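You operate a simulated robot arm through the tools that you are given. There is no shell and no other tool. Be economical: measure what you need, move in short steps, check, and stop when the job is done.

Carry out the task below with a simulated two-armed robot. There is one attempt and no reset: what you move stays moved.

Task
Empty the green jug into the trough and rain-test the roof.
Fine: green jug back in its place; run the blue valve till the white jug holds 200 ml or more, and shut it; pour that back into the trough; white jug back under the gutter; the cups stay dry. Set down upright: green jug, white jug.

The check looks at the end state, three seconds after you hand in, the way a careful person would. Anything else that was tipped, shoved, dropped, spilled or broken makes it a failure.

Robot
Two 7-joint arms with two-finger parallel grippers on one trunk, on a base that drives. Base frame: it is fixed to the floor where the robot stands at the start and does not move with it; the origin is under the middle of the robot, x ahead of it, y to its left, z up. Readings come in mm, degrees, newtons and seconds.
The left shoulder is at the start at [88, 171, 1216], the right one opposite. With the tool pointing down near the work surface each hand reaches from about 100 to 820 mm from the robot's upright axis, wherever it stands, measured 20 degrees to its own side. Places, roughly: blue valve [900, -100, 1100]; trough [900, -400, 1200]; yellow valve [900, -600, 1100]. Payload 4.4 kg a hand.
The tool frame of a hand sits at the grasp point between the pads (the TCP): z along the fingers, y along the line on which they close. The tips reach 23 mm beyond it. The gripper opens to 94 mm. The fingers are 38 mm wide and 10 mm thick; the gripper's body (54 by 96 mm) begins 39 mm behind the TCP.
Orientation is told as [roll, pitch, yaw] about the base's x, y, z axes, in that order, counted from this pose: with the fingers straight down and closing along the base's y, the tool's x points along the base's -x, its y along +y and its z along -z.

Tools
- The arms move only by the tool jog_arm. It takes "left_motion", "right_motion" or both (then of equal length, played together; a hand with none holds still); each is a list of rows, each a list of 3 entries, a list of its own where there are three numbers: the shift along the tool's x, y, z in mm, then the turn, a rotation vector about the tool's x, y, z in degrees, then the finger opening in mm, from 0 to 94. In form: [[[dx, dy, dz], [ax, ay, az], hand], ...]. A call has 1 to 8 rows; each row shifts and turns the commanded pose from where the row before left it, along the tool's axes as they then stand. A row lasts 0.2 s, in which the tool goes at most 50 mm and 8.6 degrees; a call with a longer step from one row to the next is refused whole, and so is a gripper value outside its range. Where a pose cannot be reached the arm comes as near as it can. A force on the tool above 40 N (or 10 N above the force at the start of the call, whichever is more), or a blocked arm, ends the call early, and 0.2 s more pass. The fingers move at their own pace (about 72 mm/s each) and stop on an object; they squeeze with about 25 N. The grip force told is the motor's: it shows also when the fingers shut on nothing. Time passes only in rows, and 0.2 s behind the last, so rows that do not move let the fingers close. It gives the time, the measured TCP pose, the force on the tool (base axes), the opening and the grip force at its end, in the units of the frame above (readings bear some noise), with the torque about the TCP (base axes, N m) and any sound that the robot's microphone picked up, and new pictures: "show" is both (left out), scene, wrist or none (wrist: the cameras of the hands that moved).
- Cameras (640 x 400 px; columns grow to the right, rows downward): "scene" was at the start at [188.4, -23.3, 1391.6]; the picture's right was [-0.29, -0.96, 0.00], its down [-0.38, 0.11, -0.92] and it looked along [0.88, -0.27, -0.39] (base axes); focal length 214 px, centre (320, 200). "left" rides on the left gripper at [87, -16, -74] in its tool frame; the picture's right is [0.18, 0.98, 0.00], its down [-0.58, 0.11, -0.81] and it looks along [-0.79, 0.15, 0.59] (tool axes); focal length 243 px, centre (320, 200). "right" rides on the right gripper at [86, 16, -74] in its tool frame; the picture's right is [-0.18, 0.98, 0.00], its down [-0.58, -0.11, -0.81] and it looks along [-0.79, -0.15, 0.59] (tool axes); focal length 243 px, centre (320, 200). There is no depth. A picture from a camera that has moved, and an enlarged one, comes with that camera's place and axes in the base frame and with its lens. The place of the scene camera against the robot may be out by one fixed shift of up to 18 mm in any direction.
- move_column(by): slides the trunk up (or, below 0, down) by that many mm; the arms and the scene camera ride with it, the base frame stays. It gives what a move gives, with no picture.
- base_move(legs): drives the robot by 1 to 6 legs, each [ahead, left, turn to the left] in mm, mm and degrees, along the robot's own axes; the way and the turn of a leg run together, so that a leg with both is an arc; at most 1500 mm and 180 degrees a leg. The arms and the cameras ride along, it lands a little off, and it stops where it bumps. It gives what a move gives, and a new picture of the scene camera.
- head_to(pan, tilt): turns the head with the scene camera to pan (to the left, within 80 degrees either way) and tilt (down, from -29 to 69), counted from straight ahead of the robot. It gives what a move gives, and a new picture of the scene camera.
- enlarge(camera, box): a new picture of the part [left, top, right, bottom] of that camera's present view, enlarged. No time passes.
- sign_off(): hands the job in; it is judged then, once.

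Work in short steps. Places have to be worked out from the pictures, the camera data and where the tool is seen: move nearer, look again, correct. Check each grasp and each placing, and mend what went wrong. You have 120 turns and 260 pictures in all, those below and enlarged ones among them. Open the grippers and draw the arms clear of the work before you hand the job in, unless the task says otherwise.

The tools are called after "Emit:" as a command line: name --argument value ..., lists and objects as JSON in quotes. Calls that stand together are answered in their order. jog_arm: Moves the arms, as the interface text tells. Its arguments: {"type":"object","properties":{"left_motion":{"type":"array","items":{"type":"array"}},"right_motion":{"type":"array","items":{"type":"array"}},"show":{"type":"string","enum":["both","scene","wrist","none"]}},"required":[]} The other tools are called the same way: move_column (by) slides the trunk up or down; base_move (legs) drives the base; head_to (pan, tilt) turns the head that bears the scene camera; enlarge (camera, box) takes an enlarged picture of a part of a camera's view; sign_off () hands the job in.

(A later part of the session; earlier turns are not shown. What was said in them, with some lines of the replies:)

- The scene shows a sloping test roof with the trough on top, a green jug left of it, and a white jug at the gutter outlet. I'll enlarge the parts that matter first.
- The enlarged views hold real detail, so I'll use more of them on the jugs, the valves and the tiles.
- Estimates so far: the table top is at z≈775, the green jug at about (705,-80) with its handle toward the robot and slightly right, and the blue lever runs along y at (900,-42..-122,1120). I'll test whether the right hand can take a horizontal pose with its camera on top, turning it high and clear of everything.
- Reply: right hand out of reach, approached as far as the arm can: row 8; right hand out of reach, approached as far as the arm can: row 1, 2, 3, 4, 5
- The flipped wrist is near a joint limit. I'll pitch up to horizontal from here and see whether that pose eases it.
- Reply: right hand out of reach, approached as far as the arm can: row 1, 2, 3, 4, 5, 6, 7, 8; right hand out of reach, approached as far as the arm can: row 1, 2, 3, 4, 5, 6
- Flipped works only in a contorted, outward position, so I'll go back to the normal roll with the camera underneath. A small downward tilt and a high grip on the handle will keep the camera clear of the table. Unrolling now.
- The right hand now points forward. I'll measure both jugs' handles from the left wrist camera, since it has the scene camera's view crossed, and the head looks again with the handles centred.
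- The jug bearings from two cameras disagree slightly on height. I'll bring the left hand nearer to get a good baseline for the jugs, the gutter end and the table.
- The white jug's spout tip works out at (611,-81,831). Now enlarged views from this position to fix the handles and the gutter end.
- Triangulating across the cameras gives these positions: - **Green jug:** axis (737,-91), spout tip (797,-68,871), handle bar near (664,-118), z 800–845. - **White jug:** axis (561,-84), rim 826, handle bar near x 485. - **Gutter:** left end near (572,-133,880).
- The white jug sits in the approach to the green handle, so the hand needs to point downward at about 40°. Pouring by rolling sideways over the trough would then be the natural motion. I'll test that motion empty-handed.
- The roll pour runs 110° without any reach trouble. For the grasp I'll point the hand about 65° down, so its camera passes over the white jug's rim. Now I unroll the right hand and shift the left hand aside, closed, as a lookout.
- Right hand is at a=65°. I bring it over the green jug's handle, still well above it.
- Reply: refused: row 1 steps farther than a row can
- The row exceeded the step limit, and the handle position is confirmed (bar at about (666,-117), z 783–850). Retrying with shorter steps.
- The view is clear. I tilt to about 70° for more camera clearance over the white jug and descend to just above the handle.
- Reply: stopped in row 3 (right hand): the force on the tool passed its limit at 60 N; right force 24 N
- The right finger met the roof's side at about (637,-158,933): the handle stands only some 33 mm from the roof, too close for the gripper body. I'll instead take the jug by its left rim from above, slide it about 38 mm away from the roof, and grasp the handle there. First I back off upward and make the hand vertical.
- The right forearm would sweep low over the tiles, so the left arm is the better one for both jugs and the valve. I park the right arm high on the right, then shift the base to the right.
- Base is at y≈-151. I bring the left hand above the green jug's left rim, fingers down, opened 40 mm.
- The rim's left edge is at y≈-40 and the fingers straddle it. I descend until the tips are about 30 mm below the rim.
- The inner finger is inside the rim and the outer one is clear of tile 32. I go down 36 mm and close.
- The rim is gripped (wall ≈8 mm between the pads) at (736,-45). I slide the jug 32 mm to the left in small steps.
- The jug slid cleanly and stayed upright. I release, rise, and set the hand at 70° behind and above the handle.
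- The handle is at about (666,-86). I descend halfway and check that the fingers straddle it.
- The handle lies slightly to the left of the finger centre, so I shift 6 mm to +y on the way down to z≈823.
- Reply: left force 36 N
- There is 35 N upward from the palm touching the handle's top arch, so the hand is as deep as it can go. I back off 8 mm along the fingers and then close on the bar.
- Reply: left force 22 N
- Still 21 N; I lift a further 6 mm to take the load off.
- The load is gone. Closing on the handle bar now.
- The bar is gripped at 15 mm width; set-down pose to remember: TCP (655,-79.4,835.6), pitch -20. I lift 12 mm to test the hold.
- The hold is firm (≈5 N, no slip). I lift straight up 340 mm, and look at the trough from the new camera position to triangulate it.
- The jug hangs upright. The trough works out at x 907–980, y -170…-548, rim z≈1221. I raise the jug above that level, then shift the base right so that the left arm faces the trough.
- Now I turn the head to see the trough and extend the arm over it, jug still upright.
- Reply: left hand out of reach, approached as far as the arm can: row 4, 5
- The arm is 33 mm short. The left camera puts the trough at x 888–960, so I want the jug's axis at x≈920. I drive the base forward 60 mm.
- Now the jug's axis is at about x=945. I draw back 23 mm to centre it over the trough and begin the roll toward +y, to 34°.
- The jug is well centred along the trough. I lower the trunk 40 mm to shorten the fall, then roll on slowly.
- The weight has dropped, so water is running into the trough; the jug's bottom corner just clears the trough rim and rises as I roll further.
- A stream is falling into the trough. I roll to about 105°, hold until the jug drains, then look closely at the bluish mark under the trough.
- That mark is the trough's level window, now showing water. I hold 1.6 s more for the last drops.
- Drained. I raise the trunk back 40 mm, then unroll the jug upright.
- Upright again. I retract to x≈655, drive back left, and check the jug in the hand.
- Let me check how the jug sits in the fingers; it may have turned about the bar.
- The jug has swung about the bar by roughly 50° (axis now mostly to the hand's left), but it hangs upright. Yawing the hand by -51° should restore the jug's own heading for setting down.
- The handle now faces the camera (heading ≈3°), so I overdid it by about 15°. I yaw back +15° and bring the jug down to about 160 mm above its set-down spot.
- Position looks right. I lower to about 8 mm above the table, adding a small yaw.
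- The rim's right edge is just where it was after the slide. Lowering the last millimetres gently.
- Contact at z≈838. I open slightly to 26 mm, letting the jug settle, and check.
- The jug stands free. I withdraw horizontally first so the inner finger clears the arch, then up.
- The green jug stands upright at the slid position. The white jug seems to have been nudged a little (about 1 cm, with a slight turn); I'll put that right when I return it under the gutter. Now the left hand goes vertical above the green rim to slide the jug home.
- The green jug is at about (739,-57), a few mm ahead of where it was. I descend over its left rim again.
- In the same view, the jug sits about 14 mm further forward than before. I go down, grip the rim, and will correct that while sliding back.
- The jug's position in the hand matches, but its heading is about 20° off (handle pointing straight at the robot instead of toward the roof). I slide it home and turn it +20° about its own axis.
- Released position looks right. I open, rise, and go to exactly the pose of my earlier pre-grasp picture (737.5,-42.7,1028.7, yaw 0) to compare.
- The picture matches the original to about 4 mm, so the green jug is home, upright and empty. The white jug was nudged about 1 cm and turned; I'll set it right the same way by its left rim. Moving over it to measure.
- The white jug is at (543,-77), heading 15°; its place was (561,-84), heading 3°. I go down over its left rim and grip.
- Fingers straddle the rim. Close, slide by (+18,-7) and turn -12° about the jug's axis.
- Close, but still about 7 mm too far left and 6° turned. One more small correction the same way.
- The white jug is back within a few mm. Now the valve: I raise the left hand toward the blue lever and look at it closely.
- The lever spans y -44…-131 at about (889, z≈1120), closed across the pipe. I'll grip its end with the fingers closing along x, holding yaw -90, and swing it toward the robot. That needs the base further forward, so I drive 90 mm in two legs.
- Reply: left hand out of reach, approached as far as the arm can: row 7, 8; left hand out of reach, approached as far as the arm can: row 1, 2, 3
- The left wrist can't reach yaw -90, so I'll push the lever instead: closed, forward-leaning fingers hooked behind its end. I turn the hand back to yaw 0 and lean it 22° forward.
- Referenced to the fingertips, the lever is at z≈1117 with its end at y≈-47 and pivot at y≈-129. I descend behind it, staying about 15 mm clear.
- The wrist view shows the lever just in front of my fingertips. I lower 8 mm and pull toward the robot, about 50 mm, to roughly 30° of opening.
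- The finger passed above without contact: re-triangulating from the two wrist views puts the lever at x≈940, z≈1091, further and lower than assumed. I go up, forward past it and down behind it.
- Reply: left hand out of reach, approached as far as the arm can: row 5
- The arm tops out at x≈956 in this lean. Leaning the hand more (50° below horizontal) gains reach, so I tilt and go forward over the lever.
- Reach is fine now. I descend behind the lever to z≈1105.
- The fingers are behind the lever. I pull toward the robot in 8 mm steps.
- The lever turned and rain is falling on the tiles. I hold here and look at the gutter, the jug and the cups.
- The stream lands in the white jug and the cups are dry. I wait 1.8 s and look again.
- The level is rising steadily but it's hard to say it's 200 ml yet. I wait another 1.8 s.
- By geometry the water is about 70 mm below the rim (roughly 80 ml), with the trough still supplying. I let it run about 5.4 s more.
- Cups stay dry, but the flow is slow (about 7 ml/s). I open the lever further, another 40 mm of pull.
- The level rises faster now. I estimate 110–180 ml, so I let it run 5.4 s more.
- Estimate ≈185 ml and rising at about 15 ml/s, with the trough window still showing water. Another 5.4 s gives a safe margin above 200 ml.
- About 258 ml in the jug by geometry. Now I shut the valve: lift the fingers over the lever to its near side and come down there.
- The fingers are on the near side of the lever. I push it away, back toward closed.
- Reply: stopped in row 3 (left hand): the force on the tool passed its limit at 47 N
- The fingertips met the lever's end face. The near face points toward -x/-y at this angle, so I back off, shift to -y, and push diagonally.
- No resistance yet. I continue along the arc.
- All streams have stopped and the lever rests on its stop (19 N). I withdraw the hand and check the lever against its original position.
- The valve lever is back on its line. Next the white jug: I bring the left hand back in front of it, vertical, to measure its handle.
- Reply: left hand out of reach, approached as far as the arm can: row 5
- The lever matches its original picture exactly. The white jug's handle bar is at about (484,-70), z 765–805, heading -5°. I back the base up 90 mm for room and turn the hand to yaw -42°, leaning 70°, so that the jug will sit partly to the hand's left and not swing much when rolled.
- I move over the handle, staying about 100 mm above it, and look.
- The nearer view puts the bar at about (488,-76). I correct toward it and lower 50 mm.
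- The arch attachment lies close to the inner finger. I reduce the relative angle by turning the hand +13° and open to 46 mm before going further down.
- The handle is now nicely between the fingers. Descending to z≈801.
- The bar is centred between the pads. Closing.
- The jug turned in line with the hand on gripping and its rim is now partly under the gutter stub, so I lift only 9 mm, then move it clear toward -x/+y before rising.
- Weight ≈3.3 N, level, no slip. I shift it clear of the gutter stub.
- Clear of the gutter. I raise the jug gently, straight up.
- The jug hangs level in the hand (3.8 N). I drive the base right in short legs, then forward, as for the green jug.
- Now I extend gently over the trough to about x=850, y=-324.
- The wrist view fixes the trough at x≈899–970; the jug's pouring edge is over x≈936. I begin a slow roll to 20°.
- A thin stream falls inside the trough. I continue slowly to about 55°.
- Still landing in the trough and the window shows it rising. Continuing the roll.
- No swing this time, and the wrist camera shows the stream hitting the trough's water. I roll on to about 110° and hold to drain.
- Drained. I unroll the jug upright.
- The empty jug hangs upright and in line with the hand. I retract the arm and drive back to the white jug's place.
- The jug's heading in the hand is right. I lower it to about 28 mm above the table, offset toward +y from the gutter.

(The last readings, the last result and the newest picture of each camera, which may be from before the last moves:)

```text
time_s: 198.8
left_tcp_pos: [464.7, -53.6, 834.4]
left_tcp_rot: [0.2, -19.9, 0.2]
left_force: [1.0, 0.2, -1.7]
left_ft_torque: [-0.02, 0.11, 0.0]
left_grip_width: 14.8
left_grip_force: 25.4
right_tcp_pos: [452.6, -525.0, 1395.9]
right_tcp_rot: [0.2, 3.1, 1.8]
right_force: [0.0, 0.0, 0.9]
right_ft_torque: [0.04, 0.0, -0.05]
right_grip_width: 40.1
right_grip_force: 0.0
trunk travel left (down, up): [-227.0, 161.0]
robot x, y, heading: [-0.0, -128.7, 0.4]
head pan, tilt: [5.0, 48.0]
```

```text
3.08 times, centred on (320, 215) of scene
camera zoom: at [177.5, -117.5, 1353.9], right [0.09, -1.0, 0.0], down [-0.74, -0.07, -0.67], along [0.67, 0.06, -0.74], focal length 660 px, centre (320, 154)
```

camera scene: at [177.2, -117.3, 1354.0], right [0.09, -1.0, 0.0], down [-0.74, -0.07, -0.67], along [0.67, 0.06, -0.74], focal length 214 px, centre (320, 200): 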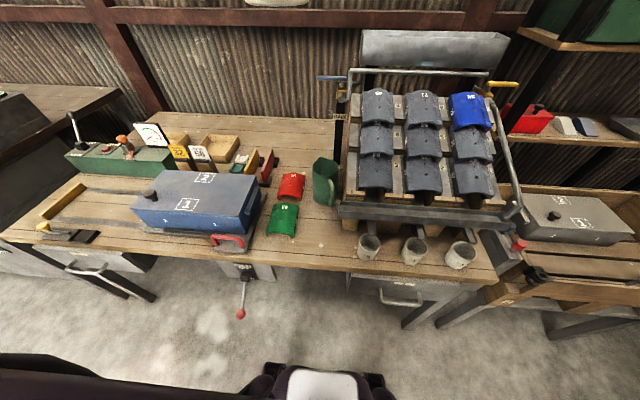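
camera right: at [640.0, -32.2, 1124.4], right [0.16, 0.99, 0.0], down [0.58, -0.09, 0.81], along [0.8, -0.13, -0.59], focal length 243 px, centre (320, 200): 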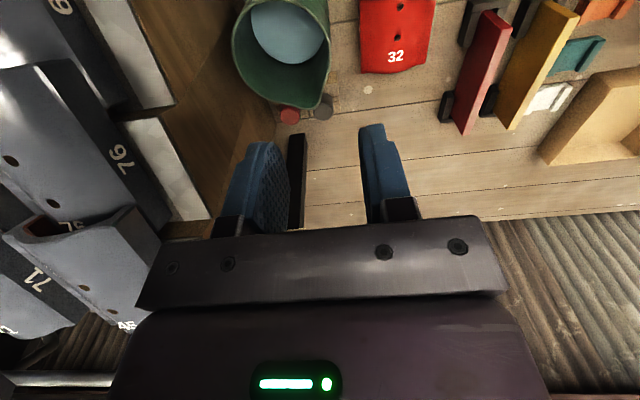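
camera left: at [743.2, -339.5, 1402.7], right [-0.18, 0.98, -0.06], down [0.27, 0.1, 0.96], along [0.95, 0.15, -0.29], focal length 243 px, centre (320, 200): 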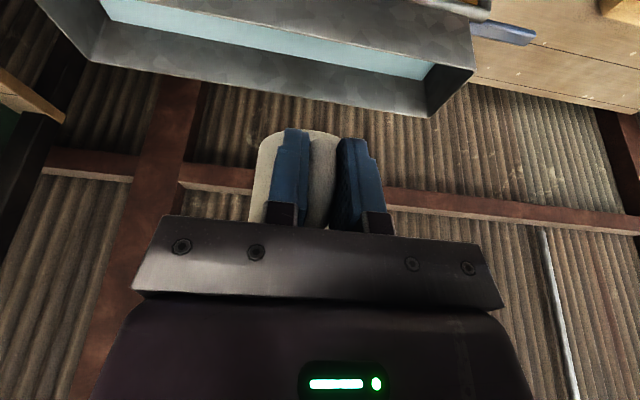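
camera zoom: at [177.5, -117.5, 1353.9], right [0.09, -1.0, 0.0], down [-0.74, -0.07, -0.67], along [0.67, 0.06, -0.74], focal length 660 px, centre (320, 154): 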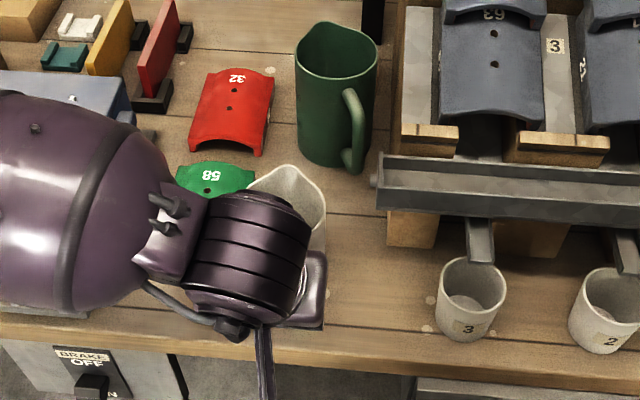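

Now lower 20 mm more and slide sideways under the gutter end.

Emit:
jog_arm --left_motion '[[[6.8, 0, 18.8], [0, 0, 0], 0], [[-5, -11, 1.8], [0, 0, 0], 0], [[-5, -11, 1.8], [0, 0, 0], 0], [[-5, -11, 1.8], [0, 0, 0], 0], [[0, 0, 0], [0, 0, 0], 0]]' --show "none"

Emit:
enlarge --camera "scene" --box '[260, 170, 380, 270]'

```text
time_s: 199.9
left_tcp_pos: [479.7, -85.9, 815.9]
left_tcp_rot: [0.2, -19.9, 0.2]
left_force: [0.0, 0.5, -1.7]
left_ft_torque: [-0.01, 0.09, 0.0]
left_grip_width: 14.6
left_grip_force: 24.4
right_tcp_pos: [452.6, -524.7, 1393.9]
right_tcp_rot: [0.1, 3.1, 1.9]
right_force: [-0.1, -0.3, -1.0]
right_ft_torque: [0.03, -0.03, -0.01]
right_grip_width: 40.0
right_grip_force: 0.0
trunk travel left (down, up): [-227.0, 161.0]
robot x, y, heading: [-1.8, -128.2, 0.5]
head pan, tilt: [5.0, 48.0]
```

```text
4.00 times, centred on (320, 220) of scene
camera zoom: at [177.1, -117.1, 1354.0], right [0.09, -1.0, 0.0], down [-0.74, -0.07, -0.67], along [0.67, 0.06, -0.74], focal length 858 px, centre (320, 120)
```

zoom: 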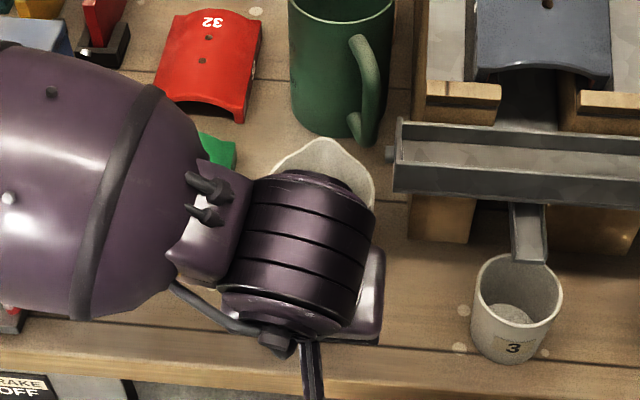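

The spout tip is where it belongs. Lowering the last 14 mm.

Emit:
jog_arm --left_motion '[[[1.4, 0, 3.8], [0, 0, 0], 0], [[1.4, 0, 3.8], [0, 0, 0], 0], [[1.2, 0, 3.3], [0, 0, 0], 0], [[0.9, 0, 2.4], [0, 0, 0], 0], [[0, 0, 0], [0, 0, 0], 0]]' --show "none"

```text
time_s: 201.2
left_tcp_pos: [479.0, -86.1, 802.9]
left_tcp_rot: [0.1, -19.9, 0.1]
left_force: [-3.0, 1.9, 10.2]
left_ft_torque: [-0.1, -0.78, 0.12]
left_grip_width: 14.7
left_grip_force: 24.8
right_tcp_pos: [451.5, -526.2, 1395.8]
right_tcp_rot: [0.3, 3.0, 2.0]
right_force: [0.2, 0.1, -0.4]
right_ft_torque: [0.01, 0.0, 0.02]
right_grip_width: 39.9
right_grip_force: 0.1
trunk travel left (down, up): [-227.0, 161.0]
robot x, y, heading: [1.8, -130.6, 0.3]
head pan, tilt: [5.0, 48.0]
```

The jug is on the table (10 N contact). I open gradually and withdraw straight up along the approach path.

Emit:
jog_arm --left_motion '[[[0, 0, 0], [0, 0, 0], 20], [[0, 0, 0], [0, 0, 0], 34], [[0, 0, 0], [0, 0, 0], 46], [[0, 0, 0], [0, 0, 0], 46], [[-5, 0, -14], [0, 0, 0], 46], [[-8.5, 0, -23.5], [0, 0, 0], 46], [[-10.3, 0, -28.2], [0, 0, 0], 46], [[-10.3, 0, -28.2], [0, 0, 0], 46]]' --show "wrist"

Emit:
jog_arm --left_motion '[[[-10.3, 0, -28.2], [0, 0, 0], 46], [[-12, 20, -33], [0, 0, 0], 46], [[-12, 25, -33], [0, 0, 0], 46], [[-12, 25, -33], [0, 0, 0], 46], [[-12, 30, -33], [0, 0, 0], 46], [[-12, 30, -33], [0, 0, 0], 46], [[-12, 30, -33], [0, 0, 0], 46], [[-12, 30, -33], [0, 0, 0], 46]]' --show "scene"

Emit:
enlarge --camera "scene" --box '[260, 140, 480, 280]'

```text
time_s: 202.9
left_tcp_pos: [478.2, -86.6, 903.5]
left_tcp_rot: [0.3, -19.9, 0.1]
left_force: [-0.2, 0.0, -0.1]
left_ft_torque: [0.01, 0.01, 0.02]
left_grip_width: 46.3
left_grip_force: 0.1
right_tcp_pos: [451.2, -526.4, 1395.2]
right_tcp_rot: [0.2, 3.0, 2.0]
right_force: [-0.5, 0.7, 0.3]
right_ft_torque: [-0.02, -0.03, -0.02]
right_grip_width: 39.9
right_grip_force: 0.1
trunk travel left (down, up): [-227.0, 161.0]
robot x, y, heading: [-2.3, -129.9, 0.2]
head pan, tilt: [5.0, 48.0]
camera left: at [371.7, -103.4, 944.6], right [-0.18, 0.98, -0.06], down [0.27, 0.11, 0.96], along [0.95, 0.15, -0.29], focal length 243 px, centre (320, 200)
```

left: 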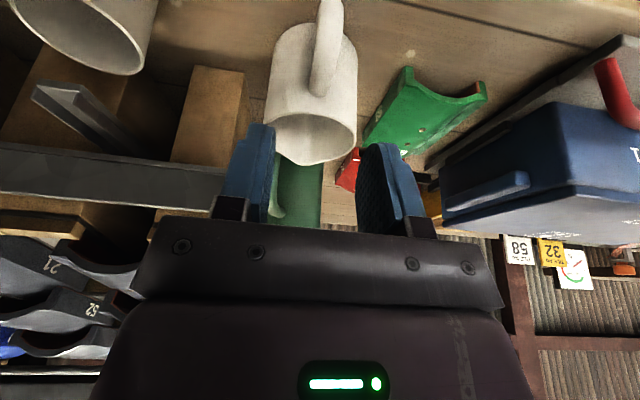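

```text
time_s: 204.8
left_tcp_pos: [478.3, 103.9, 1178.1]
left_tcp_rot: [0.2, -19.9, 0.2]
left_force: [-0.2, 1.1, 0.5]
left_ft_torque: [-0.02, -0.03, 0.02]
left_grip_width: 46.2
left_grip_force: 0.1
right_tcp_pos: [451.8, -523.7, 1395.8]
right_tcp_rot: [0.2, 3.0, 1.9]
right_force: [-0.5, 0.9, 0.1]
right_ft_torque: [-0.01, -0.02, -0.01]
right_grip_width: 40.2
right_grip_force: 0.0
trunk travel left (down, up): [-227.0, 161.0]
robot x, y, heading: [2.1, -128.3, 0.3]
head pan, tilt: [5.0, 48.0]
camera scene: at [176.1, -116.9, 1354.2], right [0.09, -1.0, 0.0], down [-0.74, -0.07, -0.67], along [0.67, 0.06, -0.74], focal length 214 px, centre (320, 200)
```

scene: 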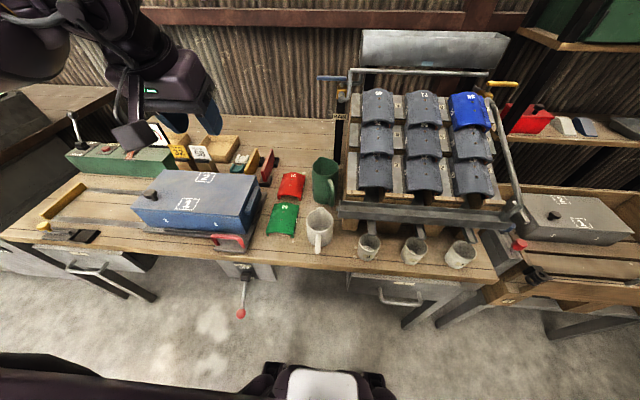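

```text
2.86 times, centred on (370, 210) of scene
camera zoom: at [176.1, -116.9, 1354.2], right [0.09, -1.0, 0.0], down [-0.74, -0.07, -0.67], along [0.67, 0.06, -0.74], focal length 613 px, centre (177, 171)
```

zoom: 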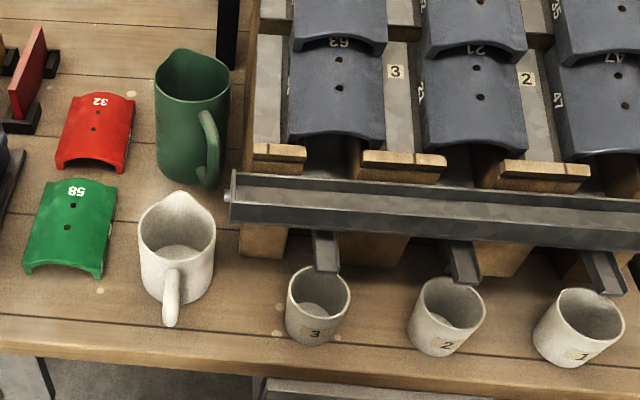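

Both jugs stand upright in place and the cups look dry. I draw the left arm well clear with its gripper open, and take a last look at the whole work.

Emit:
jog_arm --left_motion '[[[5, 12, -40], [0, 6.6, 0], 94], [[5, 12, -40], [0, 6.6, 0], 94], [[5, 12, -40], [0, 6.6, 0], 94], [[10, 12, -40], [0, 0, 0], 94], [[10, 12, -40], [0, 0, 0], 94], [[10, 12, -40], [0, 0, 0], 94]]' --right_motion '[[[0, 0, 0], [0, 0, 0], 94], [[0, 0, 0], [0, 0, 0], 94], [[0, 0, 0], [0, 0, 0], 94], [[0, 0, 0], [0, 0, 0], 94], [[0, 0, 0], [0, 0, 0], 94], [[0, 0, 0], [0, 0, 0], 94]]' --show "none"

Emit:
head_to --pan -8 --tilt 35

Emit:
enlarge --camera "scene" --box '[250, 80, 500, 310]'

Emit:
enlarge --camera "scene" --box '[270, 210, 430, 310]'

```text
time_s: 206.2
left_tcp_pos: [407.1, 172.3, 1411.7]
left_tcp_rot: [0.2, 0.0, 0.2]
left_force: [-0.3, -0.9, 0.7]
left_ft_torque: [0.0, -0.04, -0.04]
left_grip_width: 94.1
left_grip_force: 0.0
right_tcp_pos: [451.2, -525.0, 1395.4]
right_tcp_rot: [0.2, 3.0, 1.8]
right_force: [-0.2, -1.1, 0.5]
right_ft_torque: [0.03, -0.05, 0.02]
right_grip_width: 94.1
right_grip_force: 0.2
trunk travel left (down, up): [-227.0, 161.0]
robot x, y, heading: [-1.6, -131.0, 0.4]
head pan, tilt: [5.0, 48.0]
```

```text
time_s: 206.9
left_tcp_pos: [406.9, 173.1, 1411.4]
left_tcp_rot: [0.3, 0.1, 0.2]
left_force: [0.4, -0.2, -0.2]
left_ft_torque: [0.02, 0.01, 0.03]
left_grip_width: 93.8
left_grip_force: 0.0
right_tcp_pos: [453.4, -525.0, 1394.6]
right_tcp_rot: [0.2, 3.1, 1.9]
right_force: [-0.3, -0.6, 0.5]
right_ft_torque: [0.0, -0.01, -0.01]
right_grip_width: 93.9
right_grip_force: 0.1
trunk travel left (down, up): [-227.0, 161.0]
robot x, y, heading: [-2.2, -129.6, 0.3]
head pan, tilt: [-8.0, 35.0]
camera scene: at [186.2, -136.3, 1372.9], right [-0.13, -0.99, 0.0], down [-0.57, 0.08, -0.82], along [0.81, -0.11, -0.57], focal length 214 px, centre (320, 200)
```

scene: 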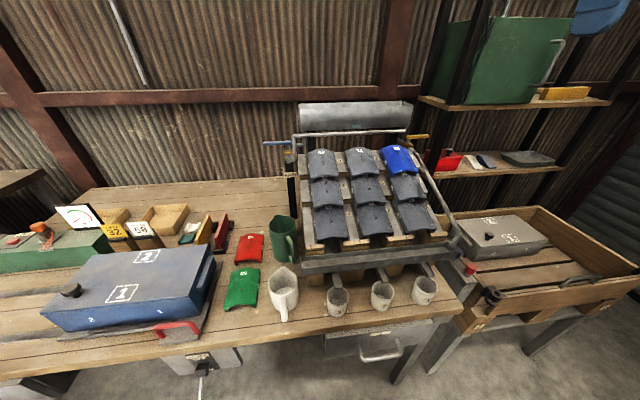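

```text
1.74 times, centred on (375, 195) of scene
camera zoom: at [186.2, -136.3, 1372.9], right [-0.13, -0.99, 0.0], down [-0.57, 0.08, -0.82], along [0.81, -0.11, -0.57], focal length 373 px, centre (224, 209)
```

zoom: 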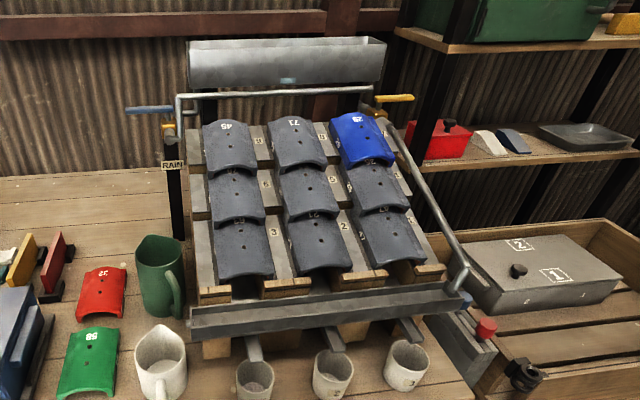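

```text
4.00 times, centred on (350, 260) of scene
camera zoom: at [186.2, -136.3, 1372.9], right [-0.13, -0.99, 0.0], down [-0.57, 0.08, -0.82], along [0.81, -0.11, -0.57], focal length 858 px, centre (200, -40)
```

zoom: 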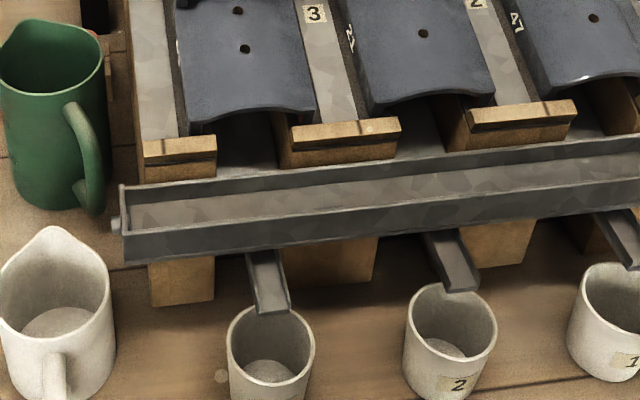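

The end state looks right: both jugs stand empty and upright in their places, the trough is refilled, the blue lever is closed, the cups are dry and the arms are clear. I hand the job in.

Emit:
sign_off

```text
The job is handed in.
```

The job is handed in, and every step was carried out:

- **Green jug:** emptied into the trough and set back within a few mm of its old spot. I slid it aside by the rim to reach its handle, then slid it back.
- **Rain test:** I ran the blue valve until the white jug held roughly 250–300 ml, judged from the water level and the jug's weight, then shut it.
- **White jug:** poured back into the trough and set upright under the gutter. My hand nudged it about 1 cm early on, and I corrected that.
- **Cups:** looked dry in every picture.

Early in the job the right gripper touched the roof's side with a force of about 60 N. I saw no tile moved in the later pictures.
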